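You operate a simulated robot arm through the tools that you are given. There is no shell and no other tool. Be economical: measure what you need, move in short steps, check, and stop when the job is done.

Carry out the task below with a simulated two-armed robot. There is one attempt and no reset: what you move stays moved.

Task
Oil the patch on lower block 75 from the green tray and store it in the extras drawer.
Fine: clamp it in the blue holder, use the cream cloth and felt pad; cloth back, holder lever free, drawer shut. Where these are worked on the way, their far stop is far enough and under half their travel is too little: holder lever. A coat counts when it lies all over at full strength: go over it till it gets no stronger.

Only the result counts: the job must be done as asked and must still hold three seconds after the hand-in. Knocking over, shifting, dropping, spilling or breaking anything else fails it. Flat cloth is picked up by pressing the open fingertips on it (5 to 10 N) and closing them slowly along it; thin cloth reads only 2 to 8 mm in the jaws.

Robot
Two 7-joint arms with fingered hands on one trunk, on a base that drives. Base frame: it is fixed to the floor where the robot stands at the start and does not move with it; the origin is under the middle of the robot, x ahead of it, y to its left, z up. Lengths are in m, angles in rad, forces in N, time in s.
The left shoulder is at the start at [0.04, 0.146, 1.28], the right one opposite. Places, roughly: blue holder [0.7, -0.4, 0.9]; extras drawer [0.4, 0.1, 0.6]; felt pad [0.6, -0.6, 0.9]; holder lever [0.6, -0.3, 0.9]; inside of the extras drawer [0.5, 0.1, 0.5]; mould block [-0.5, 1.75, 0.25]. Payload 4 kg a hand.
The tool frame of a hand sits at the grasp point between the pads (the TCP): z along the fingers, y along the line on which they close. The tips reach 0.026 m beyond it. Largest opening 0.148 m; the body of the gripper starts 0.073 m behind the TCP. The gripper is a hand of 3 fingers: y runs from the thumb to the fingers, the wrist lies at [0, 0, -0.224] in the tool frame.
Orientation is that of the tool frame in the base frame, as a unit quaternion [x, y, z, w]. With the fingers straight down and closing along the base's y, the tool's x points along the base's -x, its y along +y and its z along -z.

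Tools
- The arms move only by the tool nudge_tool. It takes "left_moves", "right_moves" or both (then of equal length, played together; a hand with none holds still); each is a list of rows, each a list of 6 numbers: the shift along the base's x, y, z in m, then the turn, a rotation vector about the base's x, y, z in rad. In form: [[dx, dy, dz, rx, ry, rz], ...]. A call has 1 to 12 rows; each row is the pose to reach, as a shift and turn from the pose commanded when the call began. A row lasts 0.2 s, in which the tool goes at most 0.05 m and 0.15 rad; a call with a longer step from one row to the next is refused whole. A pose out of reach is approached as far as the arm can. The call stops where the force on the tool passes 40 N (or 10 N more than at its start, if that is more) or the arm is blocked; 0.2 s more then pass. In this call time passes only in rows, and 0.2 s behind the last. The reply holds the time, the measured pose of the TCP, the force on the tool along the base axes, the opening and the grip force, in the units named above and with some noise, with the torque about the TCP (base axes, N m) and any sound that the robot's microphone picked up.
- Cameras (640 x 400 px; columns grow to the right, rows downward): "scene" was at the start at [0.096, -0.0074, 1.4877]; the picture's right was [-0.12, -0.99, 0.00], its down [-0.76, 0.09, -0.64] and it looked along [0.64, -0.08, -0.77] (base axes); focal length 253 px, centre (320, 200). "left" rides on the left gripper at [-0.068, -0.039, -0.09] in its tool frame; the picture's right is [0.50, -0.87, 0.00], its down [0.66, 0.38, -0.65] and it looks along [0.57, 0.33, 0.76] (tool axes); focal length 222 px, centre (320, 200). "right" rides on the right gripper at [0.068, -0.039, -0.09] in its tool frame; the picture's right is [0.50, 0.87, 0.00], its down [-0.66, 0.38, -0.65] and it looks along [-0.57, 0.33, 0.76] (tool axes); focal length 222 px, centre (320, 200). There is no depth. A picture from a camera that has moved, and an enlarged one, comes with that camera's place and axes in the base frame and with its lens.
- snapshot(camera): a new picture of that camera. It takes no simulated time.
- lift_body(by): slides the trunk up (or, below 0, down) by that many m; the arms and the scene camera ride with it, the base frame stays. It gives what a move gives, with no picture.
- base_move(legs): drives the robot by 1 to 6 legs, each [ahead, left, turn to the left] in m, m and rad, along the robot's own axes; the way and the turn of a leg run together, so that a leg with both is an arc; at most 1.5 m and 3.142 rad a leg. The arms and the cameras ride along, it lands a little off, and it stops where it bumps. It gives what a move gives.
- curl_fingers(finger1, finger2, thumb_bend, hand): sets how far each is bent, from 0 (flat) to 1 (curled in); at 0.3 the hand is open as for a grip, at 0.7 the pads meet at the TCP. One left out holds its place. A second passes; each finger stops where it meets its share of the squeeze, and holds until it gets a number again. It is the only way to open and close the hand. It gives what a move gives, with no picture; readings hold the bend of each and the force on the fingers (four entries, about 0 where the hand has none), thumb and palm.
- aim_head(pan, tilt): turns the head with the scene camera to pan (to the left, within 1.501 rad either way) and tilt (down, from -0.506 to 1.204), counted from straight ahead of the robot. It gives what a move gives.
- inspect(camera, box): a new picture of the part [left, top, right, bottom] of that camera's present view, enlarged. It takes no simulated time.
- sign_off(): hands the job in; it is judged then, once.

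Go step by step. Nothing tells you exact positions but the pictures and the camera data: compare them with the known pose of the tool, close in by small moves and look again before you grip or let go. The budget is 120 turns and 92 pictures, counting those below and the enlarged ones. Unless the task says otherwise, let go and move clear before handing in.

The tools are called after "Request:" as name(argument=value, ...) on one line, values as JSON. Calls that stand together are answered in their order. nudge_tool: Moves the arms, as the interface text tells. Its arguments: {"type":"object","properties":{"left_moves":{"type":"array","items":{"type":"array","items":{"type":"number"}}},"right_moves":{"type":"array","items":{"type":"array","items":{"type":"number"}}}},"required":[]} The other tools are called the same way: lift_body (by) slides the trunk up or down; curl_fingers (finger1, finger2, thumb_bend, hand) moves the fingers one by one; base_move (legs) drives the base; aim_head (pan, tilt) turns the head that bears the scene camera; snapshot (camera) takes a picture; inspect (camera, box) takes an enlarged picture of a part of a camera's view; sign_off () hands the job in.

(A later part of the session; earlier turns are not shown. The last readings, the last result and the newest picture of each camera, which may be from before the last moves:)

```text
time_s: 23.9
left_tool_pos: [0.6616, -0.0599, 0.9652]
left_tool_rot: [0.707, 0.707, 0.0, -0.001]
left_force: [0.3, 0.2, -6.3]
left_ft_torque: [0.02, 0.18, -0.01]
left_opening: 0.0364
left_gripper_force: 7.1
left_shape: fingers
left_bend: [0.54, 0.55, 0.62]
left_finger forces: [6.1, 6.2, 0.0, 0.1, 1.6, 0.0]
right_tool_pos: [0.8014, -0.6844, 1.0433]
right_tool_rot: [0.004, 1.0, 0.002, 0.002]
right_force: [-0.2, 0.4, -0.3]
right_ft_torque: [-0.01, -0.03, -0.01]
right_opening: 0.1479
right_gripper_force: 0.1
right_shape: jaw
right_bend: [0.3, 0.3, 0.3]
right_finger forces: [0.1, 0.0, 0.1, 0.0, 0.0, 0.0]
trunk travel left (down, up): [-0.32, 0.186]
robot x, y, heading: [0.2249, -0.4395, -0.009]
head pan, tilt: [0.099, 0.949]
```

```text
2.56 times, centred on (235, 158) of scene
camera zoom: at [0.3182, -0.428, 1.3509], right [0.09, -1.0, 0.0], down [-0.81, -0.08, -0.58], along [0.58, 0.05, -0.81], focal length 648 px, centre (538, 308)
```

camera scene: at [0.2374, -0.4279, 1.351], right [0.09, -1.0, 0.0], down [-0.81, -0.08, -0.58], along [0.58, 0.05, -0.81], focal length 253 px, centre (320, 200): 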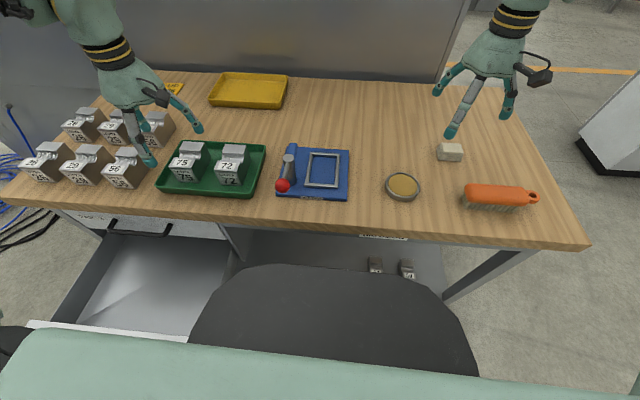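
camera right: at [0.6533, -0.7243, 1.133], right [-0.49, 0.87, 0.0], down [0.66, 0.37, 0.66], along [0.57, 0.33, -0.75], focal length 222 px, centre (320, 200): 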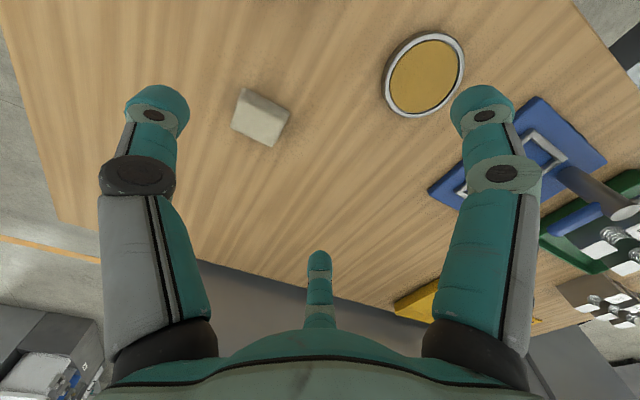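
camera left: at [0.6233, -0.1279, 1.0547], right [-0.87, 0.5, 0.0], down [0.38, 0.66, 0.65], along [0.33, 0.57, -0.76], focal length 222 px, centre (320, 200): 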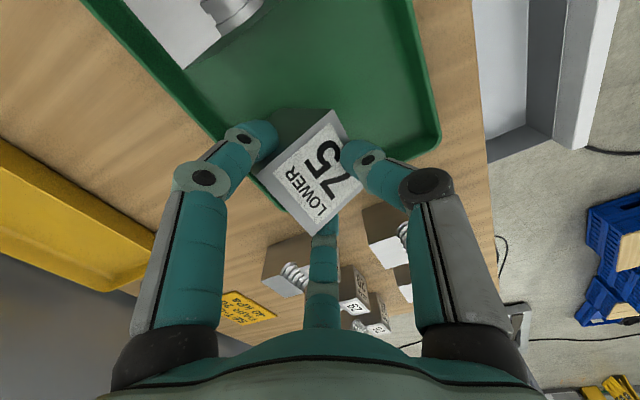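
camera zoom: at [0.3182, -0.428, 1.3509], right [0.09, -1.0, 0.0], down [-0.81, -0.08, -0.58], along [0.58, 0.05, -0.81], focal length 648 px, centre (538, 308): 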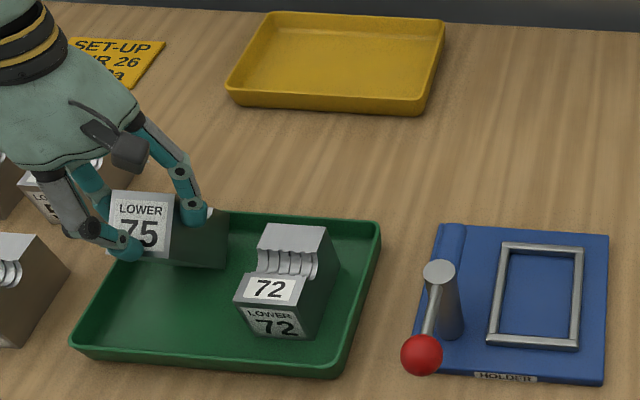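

The thumb pushed the block and it pitched front-up between the two fingers. I'll ease the thumb away, then see how it hangs before setting it down flat again.

Request:
curl_fingers(hand="left", thumb_bend=0.5)

Request:
inspect(camera="scene", box=[110, 100, 310, 225])

Request:
curl_fingers(hand="left", thumb_bend=0.4)

Request:
snapshot(camera="left")

Request:
inspect(camera="scene", box=[110, 100, 310, 225])

```text
time_s: 24.9
left_tool_pos: [0.6635, -0.0592, 0.9644]
left_tool_rot: [0.706, 0.708, -0.001, 0.0]
left_force: [-0.1, 0.6, -6.9]
left_ft_torque: [-0.01, 0.11, -0.02]
left_opening: 0.0528
left_gripper_force: 6.5
left_shape: fingers
left_bend: [0.54, 0.56, 0.5]
left_finger forces: [6.6, 6.5, 0.1, 0.0, 0.1, 0.1]
right_tool_pos: [0.8016, -0.6857, 1.043]
right_tool_rot: [0.003, 1.0, 0.0, 0.002]
right_force: [0.5, 0.1, -0.9]
right_ft_torque: [0.01, -0.01, -0.02]
right_opening: 0.148
right_gripper_force: 0.0
right_shape: jaw
right_bend: [0.3, 0.3, 0.3]
right_finger forces: [0.0, 0.0, 0.0, 0.0, 0.1, 0.0]
trunk travel left (down, up): [-0.32, 0.186]
robot x, y, heading: [0.2266, -0.4349, -0.007]
head pan, tilt: [0.099, 0.949]
```

```text
3.20 times, centred on (210, 162) of scene
camera zoom: at [0.3186, -0.4277, 1.3509], right [0.09, -1.0, 0.0], down [-0.81, -0.08, -0.58], along [0.58, 0.05, -0.81], focal length 809 px, centre (672, 320)
```

zoom: 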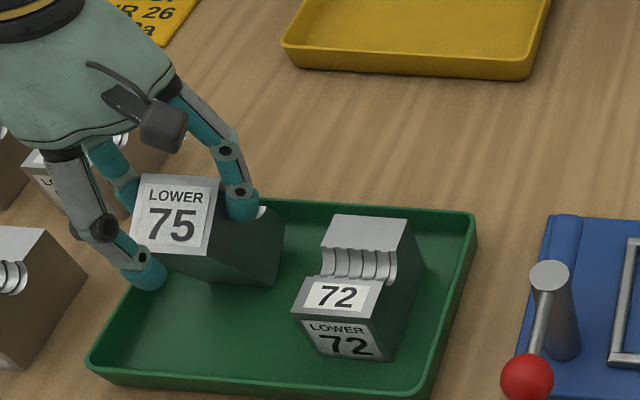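

```text
time_s: 25.9
left_tool_pos: [0.6624, -0.0601, 0.9642]
left_tool_rot: [0.707, 0.708, 0.0, -0.001]
left_force: [-0.1, 0.2, -7.0]
left_ft_torque: [0.04, 0.12, -0.02]
left_opening: 0.0695
left_gripper_force: 6.9
left_shape: fingers
left_bend: [0.54, 0.56, 0.4]
left_finger forces: [6.6, 6.5, 0.0, 0.0, 0.0, 0.0]
right_tool_pos: [0.8018, -0.6843, 1.0411]
right_tool_rot: [0.004, 1.0, 0.001, 0.002]
right_force: [-0.1, 0.6, 0.9]
right_ft_torque: [0.02, 0.0, -0.01]
right_opening: 0.1479
right_gripper_force: 0.0
right_shape: jaw
right_bend: [0.3, 0.3, 0.3]
right_finger forces: [0.0, 0.0, 0.0, 0.1, 0.1, 0.0]
trunk travel left (down, up): [-0.32, 0.186]
robot x, y, heading: [0.2262, -0.4316, -0.002]
head pan, tilt: [0.099, 0.949]
```

```text
59 pictures are left
camera left: at [0.6237, -0.1279, 1.0543], right [-0.87, 0.5, 0.0], down [0.38, 0.66, 0.65], along [0.33, 0.57, -0.76], focal length 222 px, centre (320, 200)
```

left: 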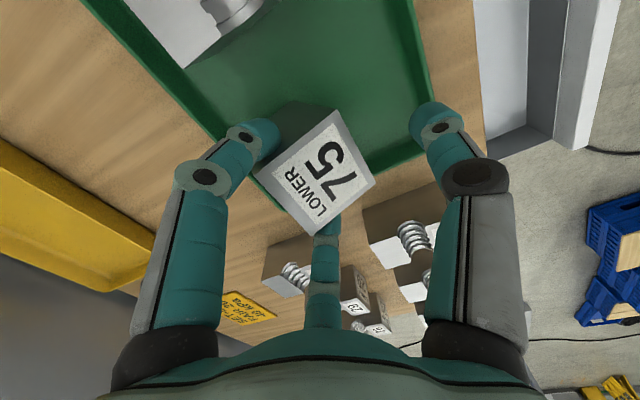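

```text
3.20 times, centred on (210, 162) of scene
camera zoom: at [0.3186, -0.4277, 1.3509], right [0.09, -1.0, 0.0], down [-0.81, -0.08, -0.58], along [0.58, 0.05, -0.81], focal length 809 px, centre (672, 320)
```

zoom: 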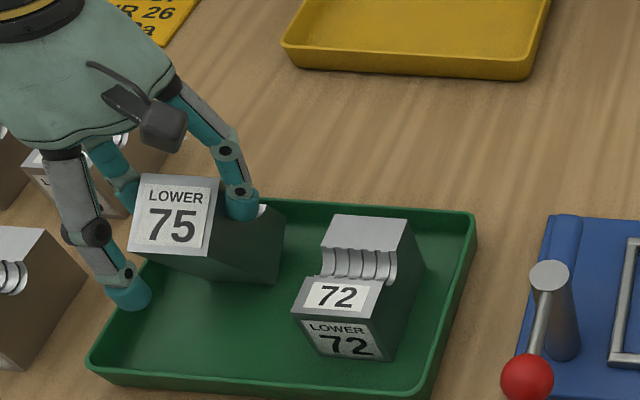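

The block hangs about 60° nose-up with its rear edge just above the tray floor, pivoting on the fingers. I lower it while drawing back so the rear edge lays it flat again.

Request:
curl_fingers(hand="left", thumb_bend=0.48)

Request:
nudge_tool(left_moves=[[-0.01, 0, 0, 0, 0, 0], [-0.015, 0, -0.008, 0, 0, 0], [-0.02, 0, -0.016, 0, 0, 0], [-0.025, 0, -0.024, 0, 0, 0], [-0.03, 0, -0.03, 0, 0, 0]])

Request:
inspect(camera="scene", box=[110, 100, 310, 225])

```text
time_s: 26.9
left_tool_pos: [0.6634, -0.0597, 0.9641]
left_tool_rot: [0.707, 0.708, -0.001, -0.001]
left_force: [-0.6, 0.1, -6.9]
left_ft_torque: [0.0, 0.11, 0.01]
left_opening: 0.0565
left_gripper_force: 6.4
left_shape: fingers
left_bend: [0.54, 0.56, 0.48]
left_finger forces: [6.5, 6.8, 0.0, 0.0, 0.1, 0.1]
right_tool_pos: [0.8013, -0.685, 1.0424]
right_tool_rot: [0.004, 1.0, 0.001, 0.002]
right_force: [-0.9, -0.7, 0.2]
right_ft_torque: [0.03, 0.01, 0.01]
right_opening: 0.1477
right_gripper_force: 0.0
right_shape: jaw
right_bend: [0.3, 0.3, 0.3]
right_finger forces: [0.1, 0.0, 0.0, 0.1, 0.0, 0.1]
trunk travel left (down, up): [-0.32, 0.186]
robot x, y, heading: [0.2264, -0.4364, -0.006]
head pan, tilt: [0.099, 0.949]
```

```text
time_s: 28.1
left_tool_pos: [0.6309, -0.0607, 0.9326]
left_tool_rot: [0.707, 0.707, -0.001, -0.001]
left_force: [-2.2, -0.7, -1.7]
left_ft_torque: [-0.01, 0.03, 0.0]
left_opening: 0.055
left_gripper_force: 7.0
left_shape: fingers
left_bend: [0.55, 0.56, 0.48]
left_finger forces: [7.6, 7.2, 0.0, 0.1, 0.1, 0.0]
right_tool_pos: [0.8003, -0.6852, 1.0428]
right_tool_rot: [0.004, 1.0, 0.001, 0.002]
right_force: [0.4, 0.1, 0.4]
right_ft_torque: [-0.01, 0.02, 0.03]
right_opening: 0.148
right_gripper_force: 0.0
right_shape: jaw
right_bend: [0.3, 0.3, 0.3]
right_finger forces: [0.0, 0.0, 0.0, 0.0, 0.0, 0.0]
trunk travel left (down, up): [-0.32, 0.186]
robot x, y, heading: [0.2252, -0.4376, -0.004]
head pan, tilt: [0.099, 0.949]
```

```text
3.20 times, centred on (210, 162) of scene
camera zoom: at [0.3173, -0.4279, 1.3508], right [0.09, -1.0, 0.0], down [-0.81, -0.08, -0.58], along [0.58, 0.05, -0.81], focal length 809 px, centre (672, 320)
```

zoom: 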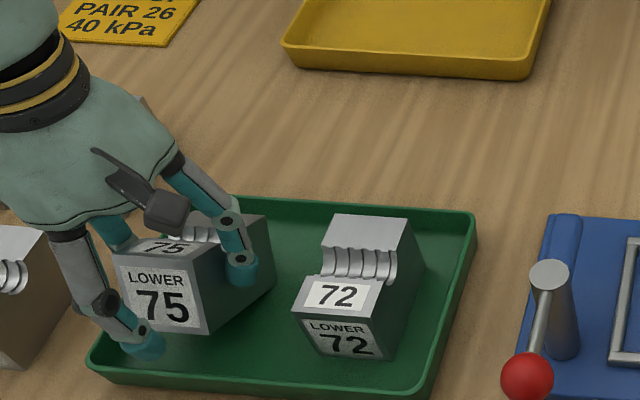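

It is flattening well. I continue down the last bit.

Request:
nudge_tool(left_moves=[[-0.003, 0, -0.006, 0, 0, 0], [-0.004, 0, -0.012, 0, 0, 0], [-0.004, 0, -0.018, 0, 0, 0], [-0.004, 0, -0.024, 0, 0, 0]])

Request:
inspect(camera="scene", box=[110, 100, 310, 225])

```text
time_s: 29.1
left_tool_pos: [0.6274, -0.0593, 0.9133]
left_tool_rot: [0.707, 0.708, 0.003, 0.003]
left_force: [2.1, 10.2, 30.3]
left_ft_torque: [0.27, 1.89, -0.52]
left_opening: 0.0558
left_gripper_force: 25.6
left_shape: fingers
left_bend: [0.54, 0.56, 0.47]
left_finger forces: [7.5, 7.5, 0.1, 0.0, 36.0, 0.1]
right_tool_pos: [0.7987, -0.686, 1.044]
right_tool_rot: [0.003, 1.0, 0.001, 0.003]
right_force: [0.2, 0.2, -0.4]
right_ft_torque: [-0.01, 0.0, -0.01]
right_opening: 0.1477
right_gripper_force: 0.1
right_shape: jaw
right_bend: [0.3, 0.3, 0.3]
right_finger forces: [0.1, 0.0, 0.0, 0.1, 0.0, 0.0]
trunk travel left (down, up): [-0.32, 0.186]
robot x, y, heading: [0.2294, -0.4339, -0.005]
head pan, tilt: [0.099, 0.949]
```

```text
3.20 times, centred on (210, 162) of scene
camera zoom: at [0.3151, -0.4291, 1.3515], right [0.09, -1.0, 0.0], down [-0.81, -0.08, -0.58], along [0.58, 0.06, -0.81], focal length 809 px, centre (672, 320)
```

zoom: 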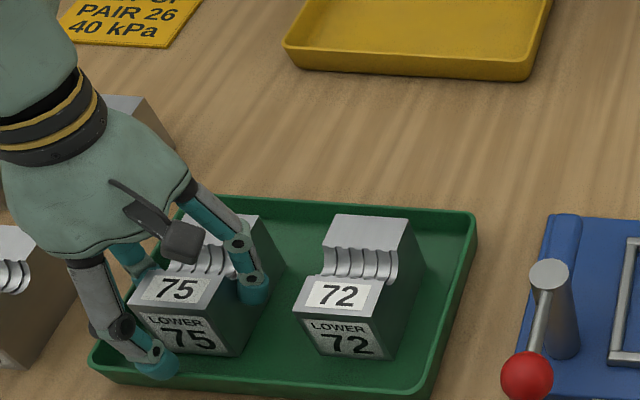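

The thumb presses on the tray wall, the block is almost level. I release the fingers, then rise and look.

Request:
curl_fingers(hand="left", finger1=0.46, finger2=0.46)

Request:
nudge_tool(left_moves=[[0.006, 0, 0.02, 0, 0, 0], [0.006, 0, 0.05, 0, 0, 0], [0.006, 0, 0.08, 0, 0, 0]])

Request:
inspect(camera="left", box=[130, 0, 530, 250])

Request:
inspect(camera="scene", box=[110, 100, 310, 225])

```text
time_s: 29.5
left_tool_pos: [0.629, -0.0603, 0.9128]
left_tool_rot: [0.706, 0.709, 0.003, 0.004]
left_force: [0.7, 1.5, 19.0]
left_ft_torque: [0.01, 0.99, -0.07]
left_opening: 0.0735
left_gripper_force: 9.3
left_shape: fingers
left_bend: [0.46, 0.46, 0.48]
left_finger forces: [0.1, 0.0, 0.1, 0.0, 18.6, 0.1]
right_tool_pos: [0.8008, -0.6865, 1.0433]
right_tool_rot: [0.003, 1.0, 0.002, 0.002]
right_force: [-0.4, -0.1, -0.7]
right_ft_torque: [0.0, 0.01, 0.01]
right_opening: 0.1477
right_gripper_force: 0.0
right_shape: jaw
right_bend: [0.3, 0.3, 0.3]
right_finger forces: [0.0, 0.0, 0.0, 0.0, 0.1, 0.0]
trunk travel left (down, up): [-0.32, 0.186]
robot x, y, heading: [0.2246, -0.4334, -0.004]
head pan, tilt: [0.099, 0.949]
stopped (left hand): the force on the tool passed its limit at 44 N (the readings are from after the stop); the commanded pose is now the measured one
```

```text
time_s: 30.3
left_tool_pos: [0.6373, -0.0597, 0.992]
left_tool_rot: [0.707, 0.707, 0.003, 0.002]
left_force: [-0.3, 1.3, 0.2]
left_ft_torque: [0.0, -0.01, 0.01]
left_opening: 0.072
left_gripper_force: 0.0
left_shape: fingers
left_bend: [0.46, 0.46, 0.48]
left_finger forces: [0.0, 0.0, 0.0, 0.0, 0.0, 0.1]
right_tool_pos: [0.8016, -0.685, 1.0426]
right_tool_rot: [0.003, 1.0, 0.001, 0.002]
right_force: [0.7, -0.2, 0.2]
right_ft_torque: [0.03, 0.0, 0.02]
right_opening: 0.1479
right_gripper_force: 0.1
right_shape: jaw
right_bend: [0.3, 0.3, 0.3]
right_finger forces: [0.1, 0.0, 0.1, 0.0, 0.1, 0.0]
trunk travel left (down, up): [-0.32, 0.186]
robot x, y, heading: [0.2288, -0.4361, -0.002]
head pan, tilt: [0.099, 0.949]
```

```text
1.60 times, centred on (330, 125) of left
camera zoom: at [0.5972, -0.1281, 1.0823], right [-0.87, 0.5, -0.01], down [0.37, 0.66, 0.66], along [0.33, 0.57, -0.75], focal length 355 px, centre (304, 320)
```

zoom: 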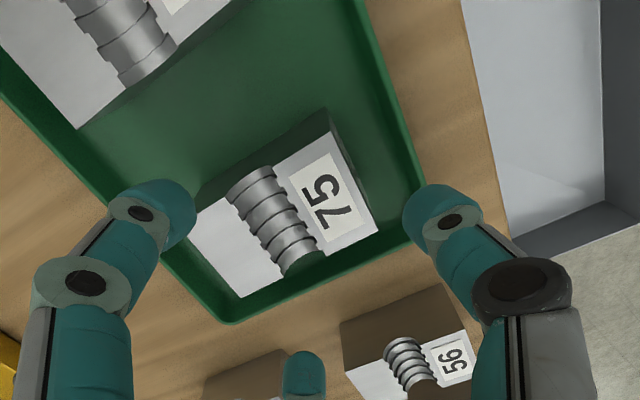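

```text
3.20 times, centred on (210, 162) of scene
camera zoom: at [0.3178, -0.4284, 1.351], right [0.09, -1.0, 0.0], down [-0.81, -0.08, -0.58], along [0.58, 0.06, -0.81], focal length 809 px, centre (672, 320)
```

zoom: 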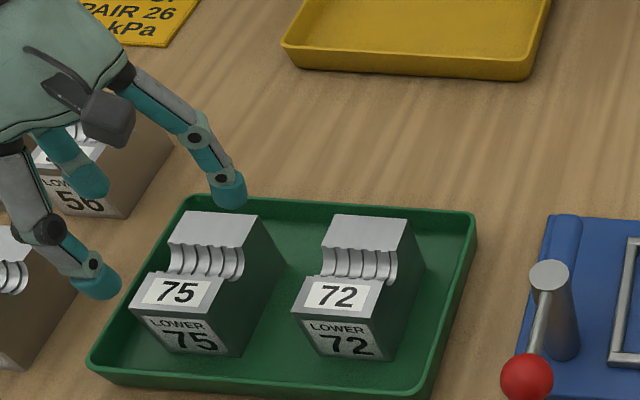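

Block 75 is flat again, centre about (0.653, −0.058). A better grip has the two fingers pinching through the block's middle with the thumb at the rear where there is room, so I turn the hand 180° above it.

Request:
nudge_tool(left_moves=[[0, 0, 0.02, 0, 0, 0.143], [0.005, 0, 0.03, 0, 0, 0.286], [0.01, 0, 0.03, 0, 0, 0.428], [0.015, 0, 0.03, 0, 0, 0.571], [0.02, 0, 0.03, 0, 0, 0.714], [0.025, 0, 0.03, 0, 0, 0.857], [0.03, 0, 0.03, 0, 0, 1.0], [0.035, 0, 0.03, 0, 0, 1.142], [0.04, 0, 0.03, 0, 0, 1.285], [0.041, 0.002, 0.03, 0, 0, 1.428], [0.041, 0.002, 0.03, 0, 0, 1.571]])

Request:
nudge_tool(left_moves=[[0, 0, 0, 0, 0, 0.143], [0, 0, 0, 0, 0, 0.286], [0, 0, 0, 0, 0, 0.428], [0, 0, 0, 0, 0, 0.571], [0, 0, 0, 0, 0, 0.714], [0, 0, 0, 0, 0, 0.857], [0, 0, 0, 0, 0, 1.0], [0, 0, 0, 0, 0, 1.142], [0, 0, 0, 0, 0, 1.285], [0, 0, 0, 0, 0, 1.428], [0, 0, 0, 0, 0, 1.571]])

Request:
curl_fingers(hand="left", finger1=0.44, finger2=0.44, thumb_bend=0.42)

Request:
snapshot(camera="left")

```text
time_s: 32.7
left_tool_pos: [0.6768, -0.0566, 1.021]
left_tool_rot: [-0.003, 1.0, 0.003, 0.0]
left_force: [0.2, -1.4, -0.7]
left_ft_torque: [0.01, 0.0, -0.02]
left_opening: 0.072
left_gripper_force: 0.0
left_shape: fingers
left_bend: [0.46, 0.46, 0.48]
left_finger forces: [0.1, 0.0, 0.0, 0.1, 0.0, 0.1]
right_tool_pos: [0.801, -0.6846, 1.0433]
right_tool_rot: [0.003, 1.0, 0.002, 0.002]
right_force: [0.3, -0.5, 0.6]
right_ft_torque: [0.02, 0.0, -0.02]
right_opening: 0.1475
right_gripper_force: 0.1
right_shape: jaw
right_bend: [0.3, 0.3, 0.3]
right_finger forces: [0.1, 0.1, 0.0, 0.0, 0.1, 0.0]
trunk travel left (down, up): [-0.32, 0.186]
robot x, y, heading: [0.2234, -0.4376, -0.003]
head pan, tilt: [0.099, 0.949]
```

```text
time_s: 35.1
left_tool_pos: [0.677, -0.0569, 1.0216]
left_tool_rot: [0.709, -0.706, -0.002, 0.003]
left_force: [0.1, -0.6, 0.3]
left_ft_torque: [0.03, -0.01, -0.02]
left_opening: 0.0717
left_gripper_force: 0.1
left_shape: fingers
left_bend: [0.46, 0.46, 0.48]
left_finger forces: [0.0, 0.0, 0.1, 0.0, 0.1, 0.1]
right_tool_pos: [0.8013, -0.6843, 1.0426]
right_tool_rot: [0.003, 1.0, 0.001, 0.002]
right_force: [-0.3, -0.8, 0.3]
right_ft_torque: [0.02, 0.02, 0.0]
right_opening: 0.1479
right_gripper_force: 0.1
right_shape: jaw
right_bend: [0.3, 0.3, 0.3]
right_finger forces: [0.0, 0.0, 0.0, 0.0, 0.0, 0.0]
trunk travel left (down, up): [-0.32, 0.186]
robot x, y, heading: [0.227, -0.4337, -0.008]
head pan, tilt: [0.099, 0.949]
```

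```text
time_s: 36.1
left_tool_pos: [0.6772, -0.0554, 1.0208]
left_tool_rot: [0.708, -0.706, -0.003, 0.002]
left_force: [-1.2, -0.2, -0.4]
left_ft_torque: [0.0, -0.03, -0.02]
left_opening: 0.0848
left_gripper_force: 0.0
left_shape: fingers
left_bend: [0.44, 0.44, 0.42]
left_finger forces: [0.0, 0.1, 0.1, 0.0, 0.0, 0.0]
right_tool_pos: [0.8002, -0.6859, 1.0421]
right_tool_rot: [0.003, 1.0, 0.002, 0.003]
right_force: [-0.5, -0.6, -0.4]
right_ft_torque: [-0.01, 0.0, 0.0]
right_opening: 0.1479
right_gripper_force: 0.1
right_shape: jaw
right_bend: [0.3, 0.3, 0.3]
right_finger forces: [0.0, 0.0, 0.1, 0.0, 0.1, 0.0]
trunk travel left (down, up): [-0.32, 0.186]
robot x, y, heading: [0.2259, -0.4391, -0.007]
head pan, tilt: [0.099, 0.949]
```

```text
53 pictures are left
camera left: at [0.7161, 0.011, 1.1109], right [0.87, -0.5, -0.01], down [-0.37, -0.66, 0.66], along [-0.33, -0.57, -0.75], focal length 222 px, centre (320, 200)
```

left: 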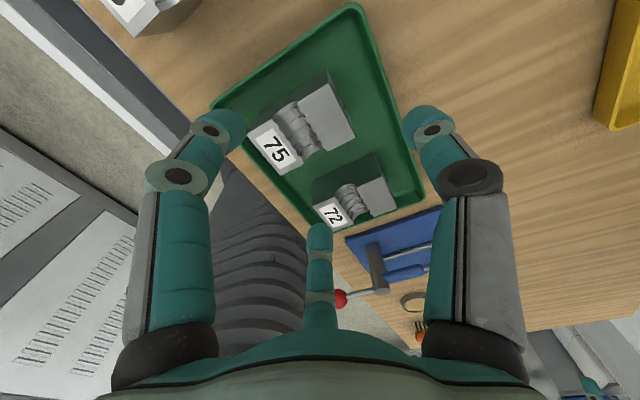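

Hand is aligned over block 75 (centre ≈ 0.652, −0.058). Descending with light check of forces, then closing in stages.

Request:
nudge_tool(left_moves=[[0, 0, -0.03, 0, 0, 0], [0, -0.001, -0.06, 0, 0, 0], [0, -0.001, -0.09, 0, 0, 0], [0, -0.001, -0.105, 0, 0, 0], [0, -0.001, -0.122, 0, 0, 0]])

Request:
curl_fingers(hand="left", finger1=0.52, finger2=0.52, thumb_bend=0.48)

Request:
inspect(camera="left", box=[130, 20, 530, 270])

```text
time_s: 37.4
left_tool_pos: [0.6793, -0.0567, 0.9105]
left_tool_rot: [0.708, -0.706, 0.009, -0.005]
left_force: [-4.6, -1.6, 16.1]
left_ft_torque: [-0.06, -0.87, -0.14]
left_opening: 0.0827
left_gripper_force: 7.5
left_shape: fingers
left_bend: [0.44, 0.44, 0.42]
left_finger forces: [0.0, 0.1, 0.1, 0.1, 15.8, 0.0]
right_tool_pos: [0.7993, -0.6848, 1.0439]
right_tool_rot: [0.003, 1.0, 0.001, 0.003]
right_force: [0.6, 0.2, 1.0]
right_ft_torque: [0.02, 0.03, 0.03]
right_opening: 0.1479
right_gripper_force: 0.1
right_shape: jaw
right_bend: [0.3, 0.3, 0.3]
right_finger forces: [0.1, 0.1, 0.0, 0.0, 0.0, 0.0]
trunk travel left (down, up): [-0.32, 0.186]
robot x, y, heading: [0.2285, -0.437, -0.004]
head pan, tilt: [0.099, 0.949]
stopped in row 5 (left hand): the force on the tool passed its limit at 44 N (the readings are from after the stop); the commanded pose is now the measured one
```

```text
time_s: 38.4
left_tool_pos: [0.6788, -0.0575, 0.9107]
left_tool_rot: [0.709, -0.705, 0.007, -0.007]
left_force: [1.9, -0.8, 25.4]
left_ft_torque: [0.02, -1.65, 0.03]
left_opening: 0.0708
left_gripper_force: 13.0
left_shape: fingers
left_bend: [0.52, 0.51, 0.46]
left_finger forces: [0.0, 0.6, 0.0, 0.0, 25.3, 0.0]
right_tool_pos: [0.7996, -0.6859, 1.0437]
right_tool_rot: [0.004, 1.0, 0.002, 0.002]
right_force: [0.4, -1.1, 0.0]
right_ft_torque: [0.0, 0.0, 0.02]
right_opening: 0.1479
right_gripper_force: 0.0
right_shape: jaw
right_bend: [0.3, 0.3, 0.3]
right_finger forces: [0.0, 0.0, 0.0, 0.0, 0.0, 0.1]
trunk travel left (down, up): [-0.32, 0.186]
robot x, y, heading: [0.2252, -0.4385, -0.001]
head pan, tilt: [0.099, 0.949]
```

```text
1.60 times, centred on (330, 145) of left
camera zoom: at [0.7158, 0.0095, 1.0015], right [0.87, -0.49, 0.02], down [-0.39, -0.66, 0.65], along [-0.31, -0.57, -0.76], focal length 355 px, centre (304, 288)
```

zoom: 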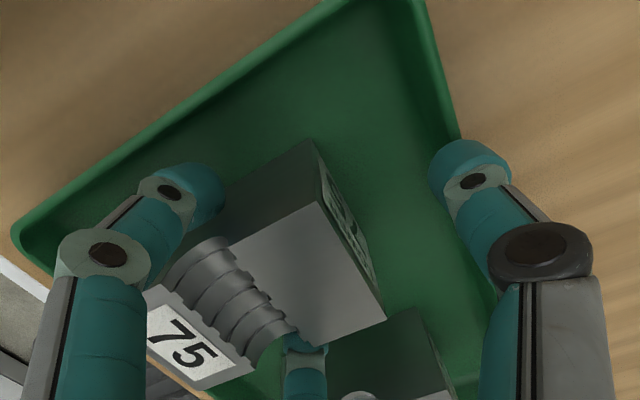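

The thumb landed on the tray's rear rim. I rise, curl the thumb further in, and go down again.

Request:
nudge_tool(left_moves=[[-0.001, 0, 0.012, 0, 0, 0], [-0.001, 0, 0.024, -0.004, 0.012, 0]])

Request:
curl_fingers(hand="left", finger1=0.45, finger2=0.45, thumb_bend=0.52)

Request:
inspect(camera="left", box=[130, 20, 530, 270])

Request:
inspect(camera="scene", box=[110, 100, 310, 225])

```text
time_s: 39.0
left_tool_pos: [0.6767, -0.056, 0.9323]
left_tool_rot: [0.71, -0.704, 0.001, 0.003]
left_force: [-0.5, 0.3, 0.6]
left_ft_torque: [0.02, -0.02, 0.0]
left_opening: 0.0629
left_gripper_force: 0.0
left_shape: fingers
left_bend: [0.52, 0.52, 0.48]
left_finger forces: [0.0, 0.0, 0.0, 0.0, 0.1, 0.1]
right_tool_pos: [0.8009, -0.6848, 1.0433]
right_tool_rot: [0.002, 1.0, 0.001, 0.003]
right_force: [-0.4, -0.9, -0.5]
right_ft_torque: [0.0, 0.0, 0.03]
right_opening: 0.1478
right_gripper_force: 0.0
right_shape: jaw
right_bend: [0.3, 0.3, 0.3]
right_finger forces: [0.0, 0.1, 0.0, 0.0, 0.0, 0.1]
trunk travel left (down, up): [-0.32, 0.186]
robot x, y, heading: [0.2228, -0.4385, -0.007]
head pan, tilt: [0.099, 0.949]
```

```text
time_s: 40.0
left_tool_pos: [0.6792, -0.059, 0.9322]
left_tool_rot: [0.708, -0.706, 0.002, 0.002]
left_force: [-0.1, -0.9, -0.3]
left_ft_torque: [0.01, 0.04, 0.03]
left_opening: 0.067
left_gripper_force: 0.1
left_shape: fingers
left_bend: [0.45, 0.45, 0.52]
left_finger forces: [0.1, 0.1, 0.0, 0.1, 0.0, 0.0]
right_tool_pos: [0.8019, -0.6841, 1.0426]
right_tool_rot: [0.002, 1.0, 0.002, 0.002]
right_force: [-0.5, 0.3, -1.3]
right_ft_torque: [0.02, -0.02, 0.01]
right_opening: 0.1478
right_gripper_force: 0.1
right_shape: jaw
right_bend: [0.3, 0.3, 0.3]
right_finger forces: [0.0, 0.1, 0.0, 0.0, 0.1, 0.1]
trunk travel left (down, up): [-0.32, 0.186]
robot x, y, heading: [0.2261, -0.4362, -0.004]
head pan, tilt: [0.099, 0.949]
```

```text
1.60 times, centred on (330, 145) of left
camera zoom: at [0.7169, 0.0109, 1.0218], right [0.87, -0.49, 0.0], down [-0.37, -0.65, 0.66], along [-0.32, -0.57, -0.75], focal length 355 px, centre (304, 288)
```

zoom: 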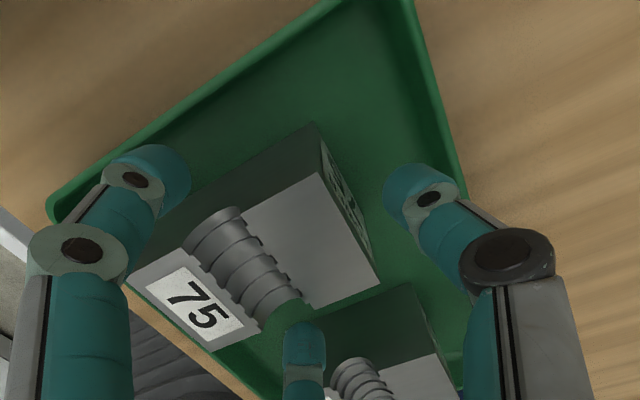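

```text
3.20 times, centred on (210, 162) of scene
camera zoom: at [0.318, -0.4279, 1.351], right [0.1, -1.0, 0.0], down [-0.81, -0.08, -0.58], along [0.58, 0.06, -0.81], focal length 809 px, centre (672, 320)
```

zoom: 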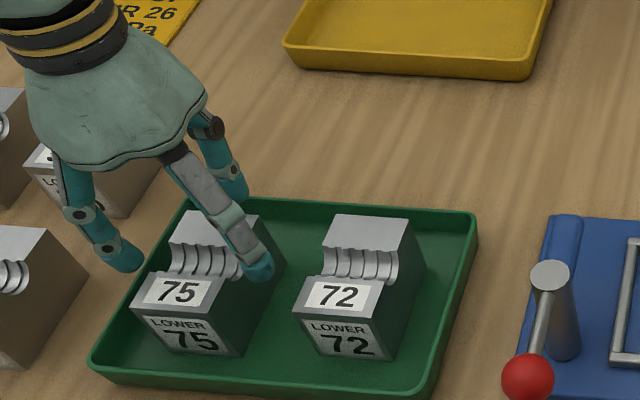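

The thumb tip is now at x≈0.72, between block and wall. I descend to grip height and pinch with the fingers.

Request:
nudge_tool(left_moves=[[-0.001, 0, -0.012, 0, 0, 0], [-0.001, 0, -0.024, 0, 0, 0], [-0.001, 0, -0.035, 0, 0, 0]])

Request:
curl_fingers(hand="left", finger1=0.52, finger2=0.52)

Request:
curl_fingers(hand="left", finger1=0.56, finger2=0.56, thumb_bend=0.56)

Request:
inspect(camera="left", box=[130, 20, 530, 270])

```text
time_s: 40.8
left_tool_pos: [0.6777, -0.0563, 0.8952]
left_tool_rot: [0.71, -0.704, 0.002, 0.001]
left_force: [0.7, -0.1, -0.8]
left_ft_torque: [-0.01, -0.01, 0.01]
left_opening: 0.0671
left_gripper_force: 0.2
left_shape: fingers
left_bend: [0.45, 0.45, 0.52]
left_finger forces: [0.0, 0.0, 0.1, 0.0, 0.0, 0.1]
right_tool_pos: [0.8017, -0.6854, 1.0414]
right_tool_rot: [0.002, 1.0, 0.002, 0.002]
right_force: [-0.6, -1.4, -0.7]
right_ft_torque: [0.04, 0.01, -0.01]
right_opening: 0.1478
right_gripper_force: 0.0
right_shape: jaw
right_bend: [0.3, 0.3, 0.3]
right_finger forces: [0.0, 0.0, 0.0, 0.0, 0.0, 0.1]
trunk travel left (down, up): [-0.32, 0.186]
robot x, y, heading: [0.2275, -0.4356, -0.001]
head pan, tilt: [0.099, 0.949]
```

```text
time_s: 41.8
left_tool_pos: [0.6775, -0.0576, 0.896]
left_tool_rot: [0.708, -0.706, 0.002, 0.002]
left_force: [-0.2, -1.5, -0.6]
left_ft_torque: [-0.02, 0.04, 0.01]
left_opening: 0.056
left_gripper_force: 0.1
left_shape: fingers
left_bend: [0.52, 0.51, 0.52]
left_finger forces: [0.0, 0.9, 0.0, 0.0, 0.1, 0.0]
right_tool_pos: [0.8006, -0.6841, 1.0423]
right_tool_rot: [0.003, 1.0, 0.001, 0.002]
right_force: [0.1, 0.7, 0.7]
right_ft_torque: [-0.01, 0.02, 0.04]
right_opening: 0.148
right_gripper_force: 0.1
right_shape: jaw
right_bend: [0.3, 0.3, 0.3]
right_finger forces: [0.1, 0.1, 0.0, 0.0, 0.0, 0.1]
trunk travel left (down, up): [-0.32, 0.186]
robot x, y, heading: [0.2262, -0.4414, -0.007]
head pan, tilt: [0.099, 0.949]
```

```text
time_s: 42.8
left_tool_pos: [0.6783, -0.0584, 0.8963]
left_tool_rot: [0.71, -0.704, 0.002, 0.002]
left_force: [-0.8, -1.5, -0.4]
left_ft_torque: [0.0, 0.06, 0.02]
left_opening: 0.0453
left_gripper_force: 2.4
left_shape: fingers
left_bend: [0.54, 0.52, 0.56]
left_finger forces: [1.6, 3.2, 0.0, 0.0, 0.1, 0.0]
right_tool_pos: [0.801, -0.685, 1.0423]
right_tool_rot: [0.003, 1.0, 0.001, 0.002]
right_force: [-0.1, -0.2, 0.3]
right_ft_torque: [0.01, -0.02, 0.0]
right_opening: 0.1479
right_gripper_force: 0.1
right_shape: jaw
right_bend: [0.3, 0.3, 0.3]
right_finger forces: [0.0, 0.0, 0.1, 0.0, 0.1, 0.0]
trunk travel left (down, up): [-0.32, 0.186]
robot x, y, heading: [0.2271, -0.4346, -0.003]
head pan, tilt: [0.099, 0.949]
```

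```text
1.60 times, centred on (330, 145) of left
camera zoom: at [0.7156, 0.0108, 0.9858], right [0.87, -0.49, 0.0], down [-0.37, -0.65, 0.66], along [-0.32, -0.57, -0.75], focal length 355 px, centre (304, 288)
```

zoom: 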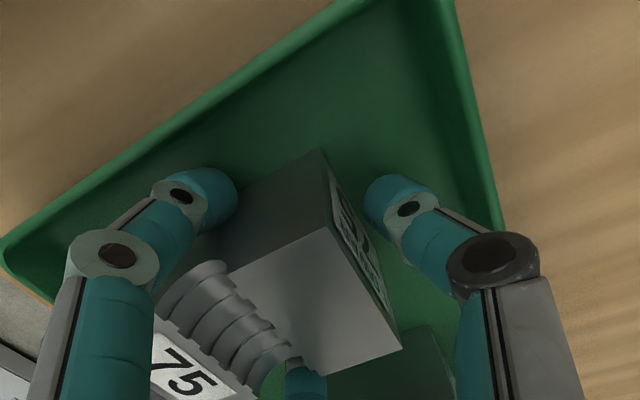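

Fingers are on both sides near the block's middle and the thumb is just off the rear face. I squeeze the fingers harder, thumb lightly, then test-lift.

Request:
curl_fingers(hand="left", finger1=0.8, finger2=0.8, thumb_bend=0.58)

Request:
nudge_tool(left_moves=[[0, 0, 0.01, 0, 0, 0], [0, 0, 0.02, 0, 0, 0]])

Request:
inspect(camera="scene", box=[110, 100, 310, 225])

```text
time_s: 43.8
left_tool_pos: [0.6783, -0.0565, 0.8953]
left_tool_rot: [0.709, -0.705, 0.002, 0.002]
left_force: [-1.5, -0.9, 0.1]
left_ft_torque: [0.02, 0.01, 0.0]
left_opening: 0.0392
left_gripper_force: 8.9
left_shape: fingers
left_bend: [0.56, 0.54, 0.57]
left_finger forces: [8.1, 7.8, 0.0, 0.1, 1.1, 0.0]
right_tool_pos: [0.8002, -0.684, 1.0421]
right_tool_rot: [0.002, 1.0, 0.002, 0.001]
right_force: [-0.4, -0.2, 0.6]
right_ft_torque: [-0.01, 0.0, 0.02]
right_opening: 0.1481
right_gripper_force: 0.0
right_shape: jaw
right_bend: [0.3, 0.3, 0.3]
right_finger forces: [0.0, 0.1, 0.0, 0.0, 0.0, 0.0]
trunk travel left (down, up): [-0.32, 0.186]
robot x, y, heading: [0.2268, -0.4364, -0.001]
head pan, tilt: [0.099, 0.949]
```

```text
time_s: 44.4
left_tool_pos: [0.6771, -0.0556, 0.9165]
left_tool_rot: [0.709, -0.706, 0.002, 0.001]
left_force: [-0.2, -0.2, -6.4]
left_ft_torque: [-0.01, -0.18, 0.0]
left_opening: 0.0392
left_gripper_force: 8.5
left_shape: fingers
left_bend: [0.57, 0.54, 0.57]
left_finger forces: [7.8, 7.8, 0.1, 0.1, 1.3, 0.0]
right_tool_pos: [0.8007, -0.6854, 1.0421]
right_tool_rot: [0.003, 1.0, 0.001, 0.001]
right_force: [0.4, -0.9, 0.7]
right_ft_torque: [0.02, 0.02, 0.0]
right_opening: 0.1479
right_gripper_force: 0.1
right_shape: jaw
right_bend: [0.3, 0.3, 0.3]
right_finger forces: [0.0, 0.1, 0.0, 0.0, 0.0, 0.1]
trunk travel left (down, up): [-0.32, 0.186]
robot x, y, heading: [0.2264, -0.4411, -0.004]
head pan, tilt: [0.099, 0.949]
```

```text
3.20 times, centred on (210, 162) of scene
camera zoom: at [0.3183, -0.4275, 1.3509], right [0.1, -1.0, 0.0], down [-0.81, -0.08, -0.58], along [0.58, 0.06, -0.81], focal length 809 px, centre (672, 320)
```

zoom: 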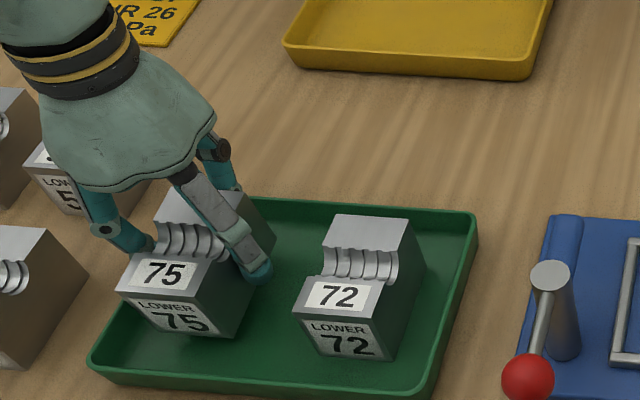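

It lifts level. I raise it clear of the lever and carry it over the holder frame.

Request:
nudge_tool(left_moves=[[0, 0, 0.025, 0, 0, 0], [0, 0, 0.05, 0, 0, 0], [0, 0, 0.075, 0, 0, 0], [0, 0, 0.1, 0, 0, 0], [0.004, -0.04, 0.1, 0, 0, 0], [0.008, -0.08, 0.1, 0, 0, 0], [0.012, -0.12, 0.1, 0, 0, 0], [0.016, -0.16, 0.1, 0, 0, 0], [0.02, -0.2, 0.1, 0, 0, 0], [0.025, -0.24, 0.1, 0, 0, 0], [0.03, -0.28, 0.1, 0, 0, 0], [0.034, -0.32, 0.1, 0, 0, 0]])

Request:
nudge_tool(left_moves=[[0, -0.021, 0, 0, 0, 0], [0, -0.021, 0, 0, 0, 0]])

Request:
snapshot(camera="left")

Request:
inspect(camera="scene", box=[220, 80, 420, 205])

```text
time_s: 47.0
left_tool_pos: [0.7139, -0.3785, 1.017]
left_tool_rot: [0.71, -0.704, 0.001, 0.001]
left_force: [0.5, -1.2, -7.0]
left_ft_torque: [0.06, -0.12, 0.0]
left_opening: 0.039
left_gripper_force: 9.1
left_shape: fingers
left_bend: [0.57, 0.54, 0.56]
left_finger forces: [8.2, 8.2, 0.0, 0.0, 1.6, 0.1]
right_tool_pos: [0.802, -0.6862, 1.0421]
right_tool_rot: [0.003, 1.0, 0.003, 0.003]
right_force: [0.7, 0.2, -0.1]
right_ft_torque: [0.01, -0.01, -0.01]
right_opening: 0.1479
right_gripper_force: 0.2
right_shape: jaw
right_bend: [0.3, 0.3, 0.3]
right_finger forces: [0.0, 0.0, 0.1, 0.1, 0.0, 0.0]
trunk travel left (down, up): [-0.32, 0.186]
robot x, y, heading: [0.2256, -0.4343, -0.005]
head pan, tilt: [0.099, 0.949]
```

```text
time_s: 47.6
left_tool_pos: [0.7139, -0.3968, 1.0163]
left_tool_rot: [0.71, -0.705, 0.001, 0.002]
left_force: [0.4, -0.1, -5.7]
left_ft_torque: [0.02, -0.14, 0.01]
left_opening: 0.0392
left_gripper_force: 8.7
left_shape: fingers
left_bend: [0.57, 0.54, 0.56]
left_finger forces: [8.2, 8.0, 0.0, 0.1, 1.6, 0.1]
right_tool_pos: [0.8011, -0.684, 1.0419]
right_tool_rot: [0.003, 1.0, 0.002, 0.002]
right_force: [-0.1, 0.1, -0.4]
right_ft_torque: [0.0, 0.02, 0.0]
right_opening: 0.1477
right_gripper_force: 0.2
right_shape: jaw
right_bend: [0.3, 0.3, 0.3]
right_finger forces: [0.0, 0.1, 0.0, 0.0, 0.0, 0.1]
trunk travel left (down, up): [-0.32, 0.186]
robot x, y, heading: [0.2223, -0.4341, -0.004]
head pan, tilt: [0.099, 0.949]
```

```text
47 pictures are left
camera left: at [0.7523, -0.3294, 1.1069], right [0.87, -0.49, 0.0], down [-0.37, -0.65, 0.66], along [-0.32, -0.57, -0.75], focal length 222 px, centre (320, 200)
```

left: 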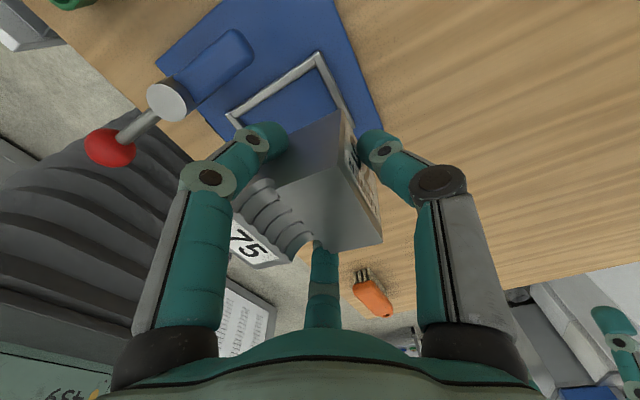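

```text
3.20 times, centred on (320, 142) of scene
camera zoom: at [0.3188, -0.4278, 1.3509], right [0.1, -1.0, 0.0], down [-0.81, -0.08, -0.58], along [0.58, 0.06, -0.81], focal length 809 px, centre (320, 384)
```

zoom: 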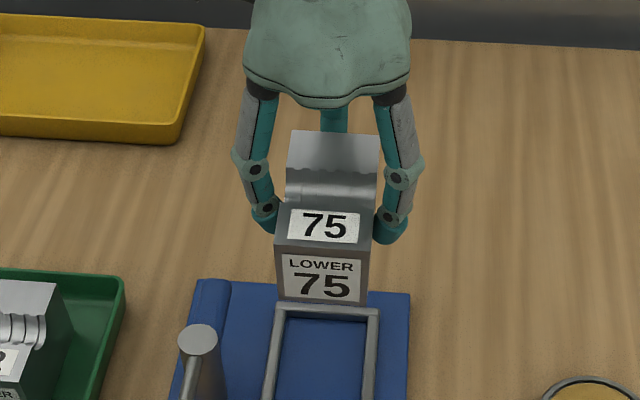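

Frame measured again at centre (0.679, −0.3975), top z≈0.868; the block is about 12 mm too far ahead. I correct and lower to just above the frame.

Request:
nudge_tool(left_moves=[[-0.006, -0.001, -0.03, 0, 0, 0], [-0.012, -0.002, -0.06, 0, 0, 0], [-0.012, -0.002, -0.09, 0, 0, 0]])

Request:
snapshot(camera="left")

Request:
inspect(camera="scene", box=[240, 110, 400, 210])

```text
time_s: 48.4
left_tool_pos: [0.6989, -0.398, 0.9261]
left_tool_rot: [0.709, -0.705, 0.003, 0.003]
left_force: [-0.2, -0.6, -6.0]
left_ft_torque: [0.03, -0.12, 0.0]
left_opening: 0.0393
left_gripper_force: 8.6
left_shape: fingers
left_bend: [0.57, 0.54, 0.56]
left_finger forces: [8.0, 7.8, 0.0, 0.0, 1.5, 0.0]
right_tool_pos: [0.8026, -0.6843, 1.0417]
right_tool_rot: [0.002, 1.0, 0.002, 0.002]
right_force: [-0.3, 0.1, -0.5]
right_ft_torque: [0.02, 0.04, 0.0]
right_opening: 0.1479
right_gripper_force: 0.1
right_shape: jaw
right_bend: [0.3, 0.3, 0.3]
right_finger forces: [0.1, 0.0, 0.0, 0.0, 0.1, 0.1]
trunk travel left (down, up): [-0.32, 0.186]
robot x, y, heading: [0.2268, -0.433, -0.003]
head pan, tilt: [0.099, 0.949]
```

```text
45 pictures are left
camera left: at [0.7372, -0.3304, 1.0163], right [0.87, -0.49, 0.0], down [-0.37, -0.65, 0.66], along [-0.32, -0.57, -0.75], focal length 222 px, centre (320, 200)
```

left: 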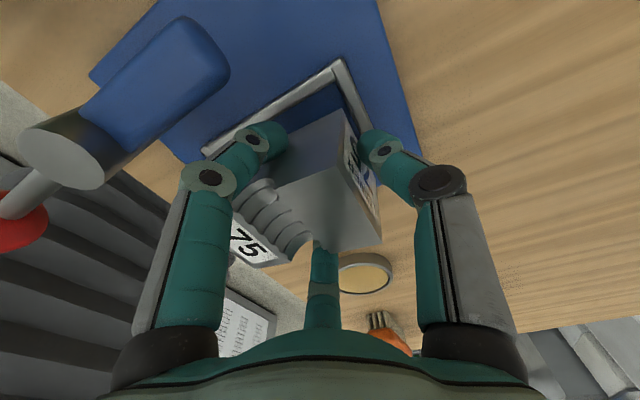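

```text
4.00 times, centred on (320, 160) of scene
camera zoom: at [0.3193, -0.4277, 1.3508], right [0.1, -1.0, 0.0], down [-0.81, -0.08, -0.58], along [0.58, 0.06, -0.81], focal length 1012 px, centre (320, 360)
```

zoom: 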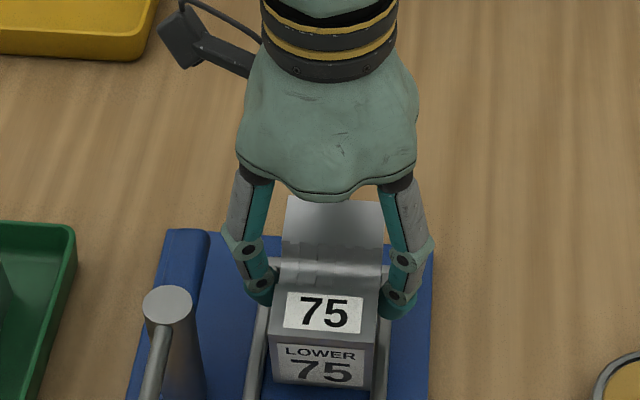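

The block sits centred over the frame opening. I lower it slowly until it touches the plate.

Request:
nudge_tool(left_moves=[[-0.001, 0.001, -0.008, 0, 0, 0], [-0.001, 0.001, -0.014, 0, 0, 0], [-0.001, 0.001, -0.019, 0, 0, 0], [-0.001, 0.001, -0.023, 0, 0, 0]])

Request:
inspect(camera="left", box=[160, 20, 480, 220])

Request:
inspect(camera="scene", box=[240, 120, 400, 220])

```text
time_s: 49.4
left_tool_pos: [0.6985, -0.3983, 0.9045]
left_tool_rot: [0.71, -0.704, 0.002, 0.002]
left_force: [-0.6, 2.4, 7.2]
left_ft_torque: [-0.3, 0.12, -0.01]
left_opening: 0.0403
left_gripper_force: 11.5
left_shape: fingers
left_bend: [0.56, 0.55, 0.56]
left_finger forces: [10.7, 10.0, 0.0, 0.0, 1.3, 0.0]
right_tool_pos: [0.8015, -0.6852, 1.0424]
right_tool_rot: [0.003, 1.0, 0.002, 0.001]
right_force: [0.8, 0.3, 0.4]
right_ft_torque: [0.0, 0.01, 0.04]
right_opening: 0.1479
right_gripper_force: 0.1
right_shape: jaw
right_bend: [0.3, 0.3, 0.3]
right_finger forces: [0.1, 0.0, 0.1, 0.0, 0.0, 0.0]
trunk travel left (down, up): [-0.32, 0.186]
robot x, y, heading: [0.2278, -0.4378, -0.006]
head pan, tilt: [0.099, 0.949]
```

```text
2.00 times, centred on (320, 120) of left
camera zoom: at [0.7372, -0.3309, 0.9953], right [0.87, -0.49, 0.0], down [-0.38, -0.65, 0.66], along [-0.32, -0.57, -0.75], focal length 444 px, centre (320, 360)
```

zoom: 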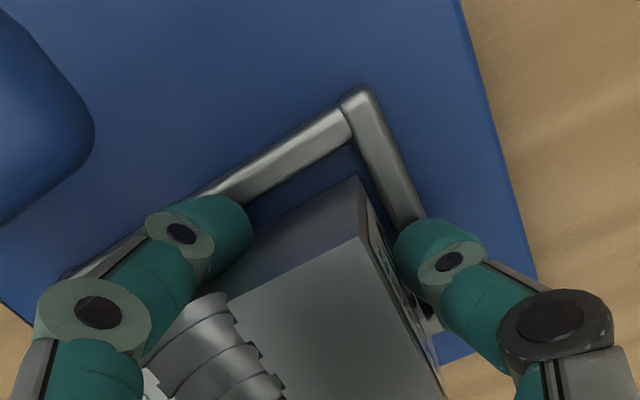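

```text
4.00 times, centred on (320, 170) of scene
camera zoom: at [0.3177, -0.4275, 1.351], right [0.1, -1.0, 0.0], down [-0.81, -0.08, -0.58], along [0.58, 0.06, -0.81], focal length 1012 px, centre (320, 320)
```

zoom: 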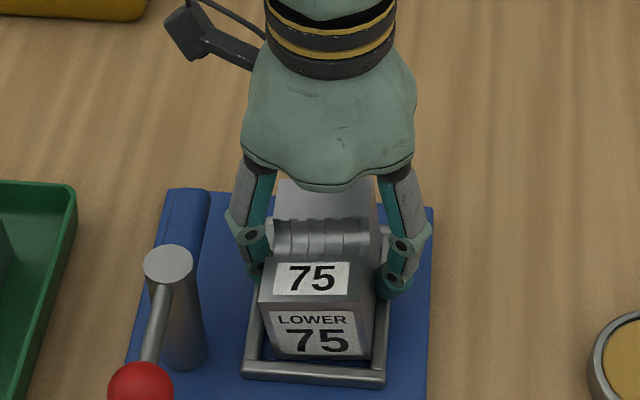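

The −y edge rests on the frame bar (about 6 mm off). I lift slightly, shift +y and lower again.

Request:
nudge_tool(left_moves=[[0, 0.001, 0.007, 0, 0, 0], [0, 0.006, 0.007, 0, 0, 0], [0, 0.006, 0.002, 0, 0, 0], [0, 0.006, -0.003, 0, 0, 0], [0, 0.006, -0.007, 0, 0, 0]])

Request:
inspect(camera="left", box=[160, 20, 480, 220])

```text
time_s: 50.7
left_tool_pos: [0.7006, -0.3945, 0.9048]
left_tool_rot: [0.71, -0.704, 0.007, 0.001]
left_force: [-5.3, 3.7, 22.9]
left_ft_torque: [0.78, 0.67, -0.05]
left_opening: 0.041
left_gripper_force: 22.2
left_shape: fingers
left_bend: [0.55, 0.54, 0.57]
left_finger forces: [32.9, 11.8, 0.1, 0.0, 0.2, 0.0]
right_tool_pos: [0.7999, -0.6843, 1.0424]
right_tool_rot: [0.002, 1.0, 0.001, 0.003]
right_force: [-0.6, -0.5, -0.6]
right_ft_torque: [-0.01, 0.02, 0.02]
right_opening: 0.1477
right_gripper_force: 0.1
right_shape: jaw
right_bend: [0.3, 0.3, 0.3]
right_finger forces: [0.1, 0.0, 0.0, 0.0, 0.0, 0.0]
trunk travel left (down, up): [-0.32, 0.186]
robot x, y, heading: [0.2273, -0.4374, -0.006]
head pan, tilt: [0.099, 0.949]
stopped in row 5 (left hand): the force on the tool passed its limit at 42 N (the readings are from after the stop); the commanded pose is now the measured one
```

```text
2.00 times, centred on (320, 120) of left
camera zoom: at [0.7383, -0.3253, 0.9941], right [0.87, -0.49, 0.01], down [-0.38, -0.65, 0.66], along [-0.32, -0.58, -0.75], focal length 444 px, centre (320, 360)
```

zoom: 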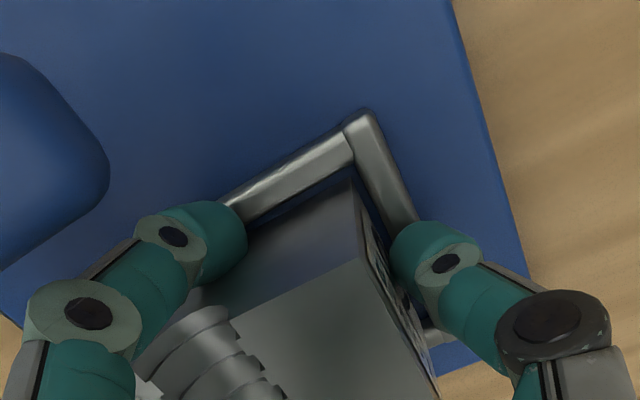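

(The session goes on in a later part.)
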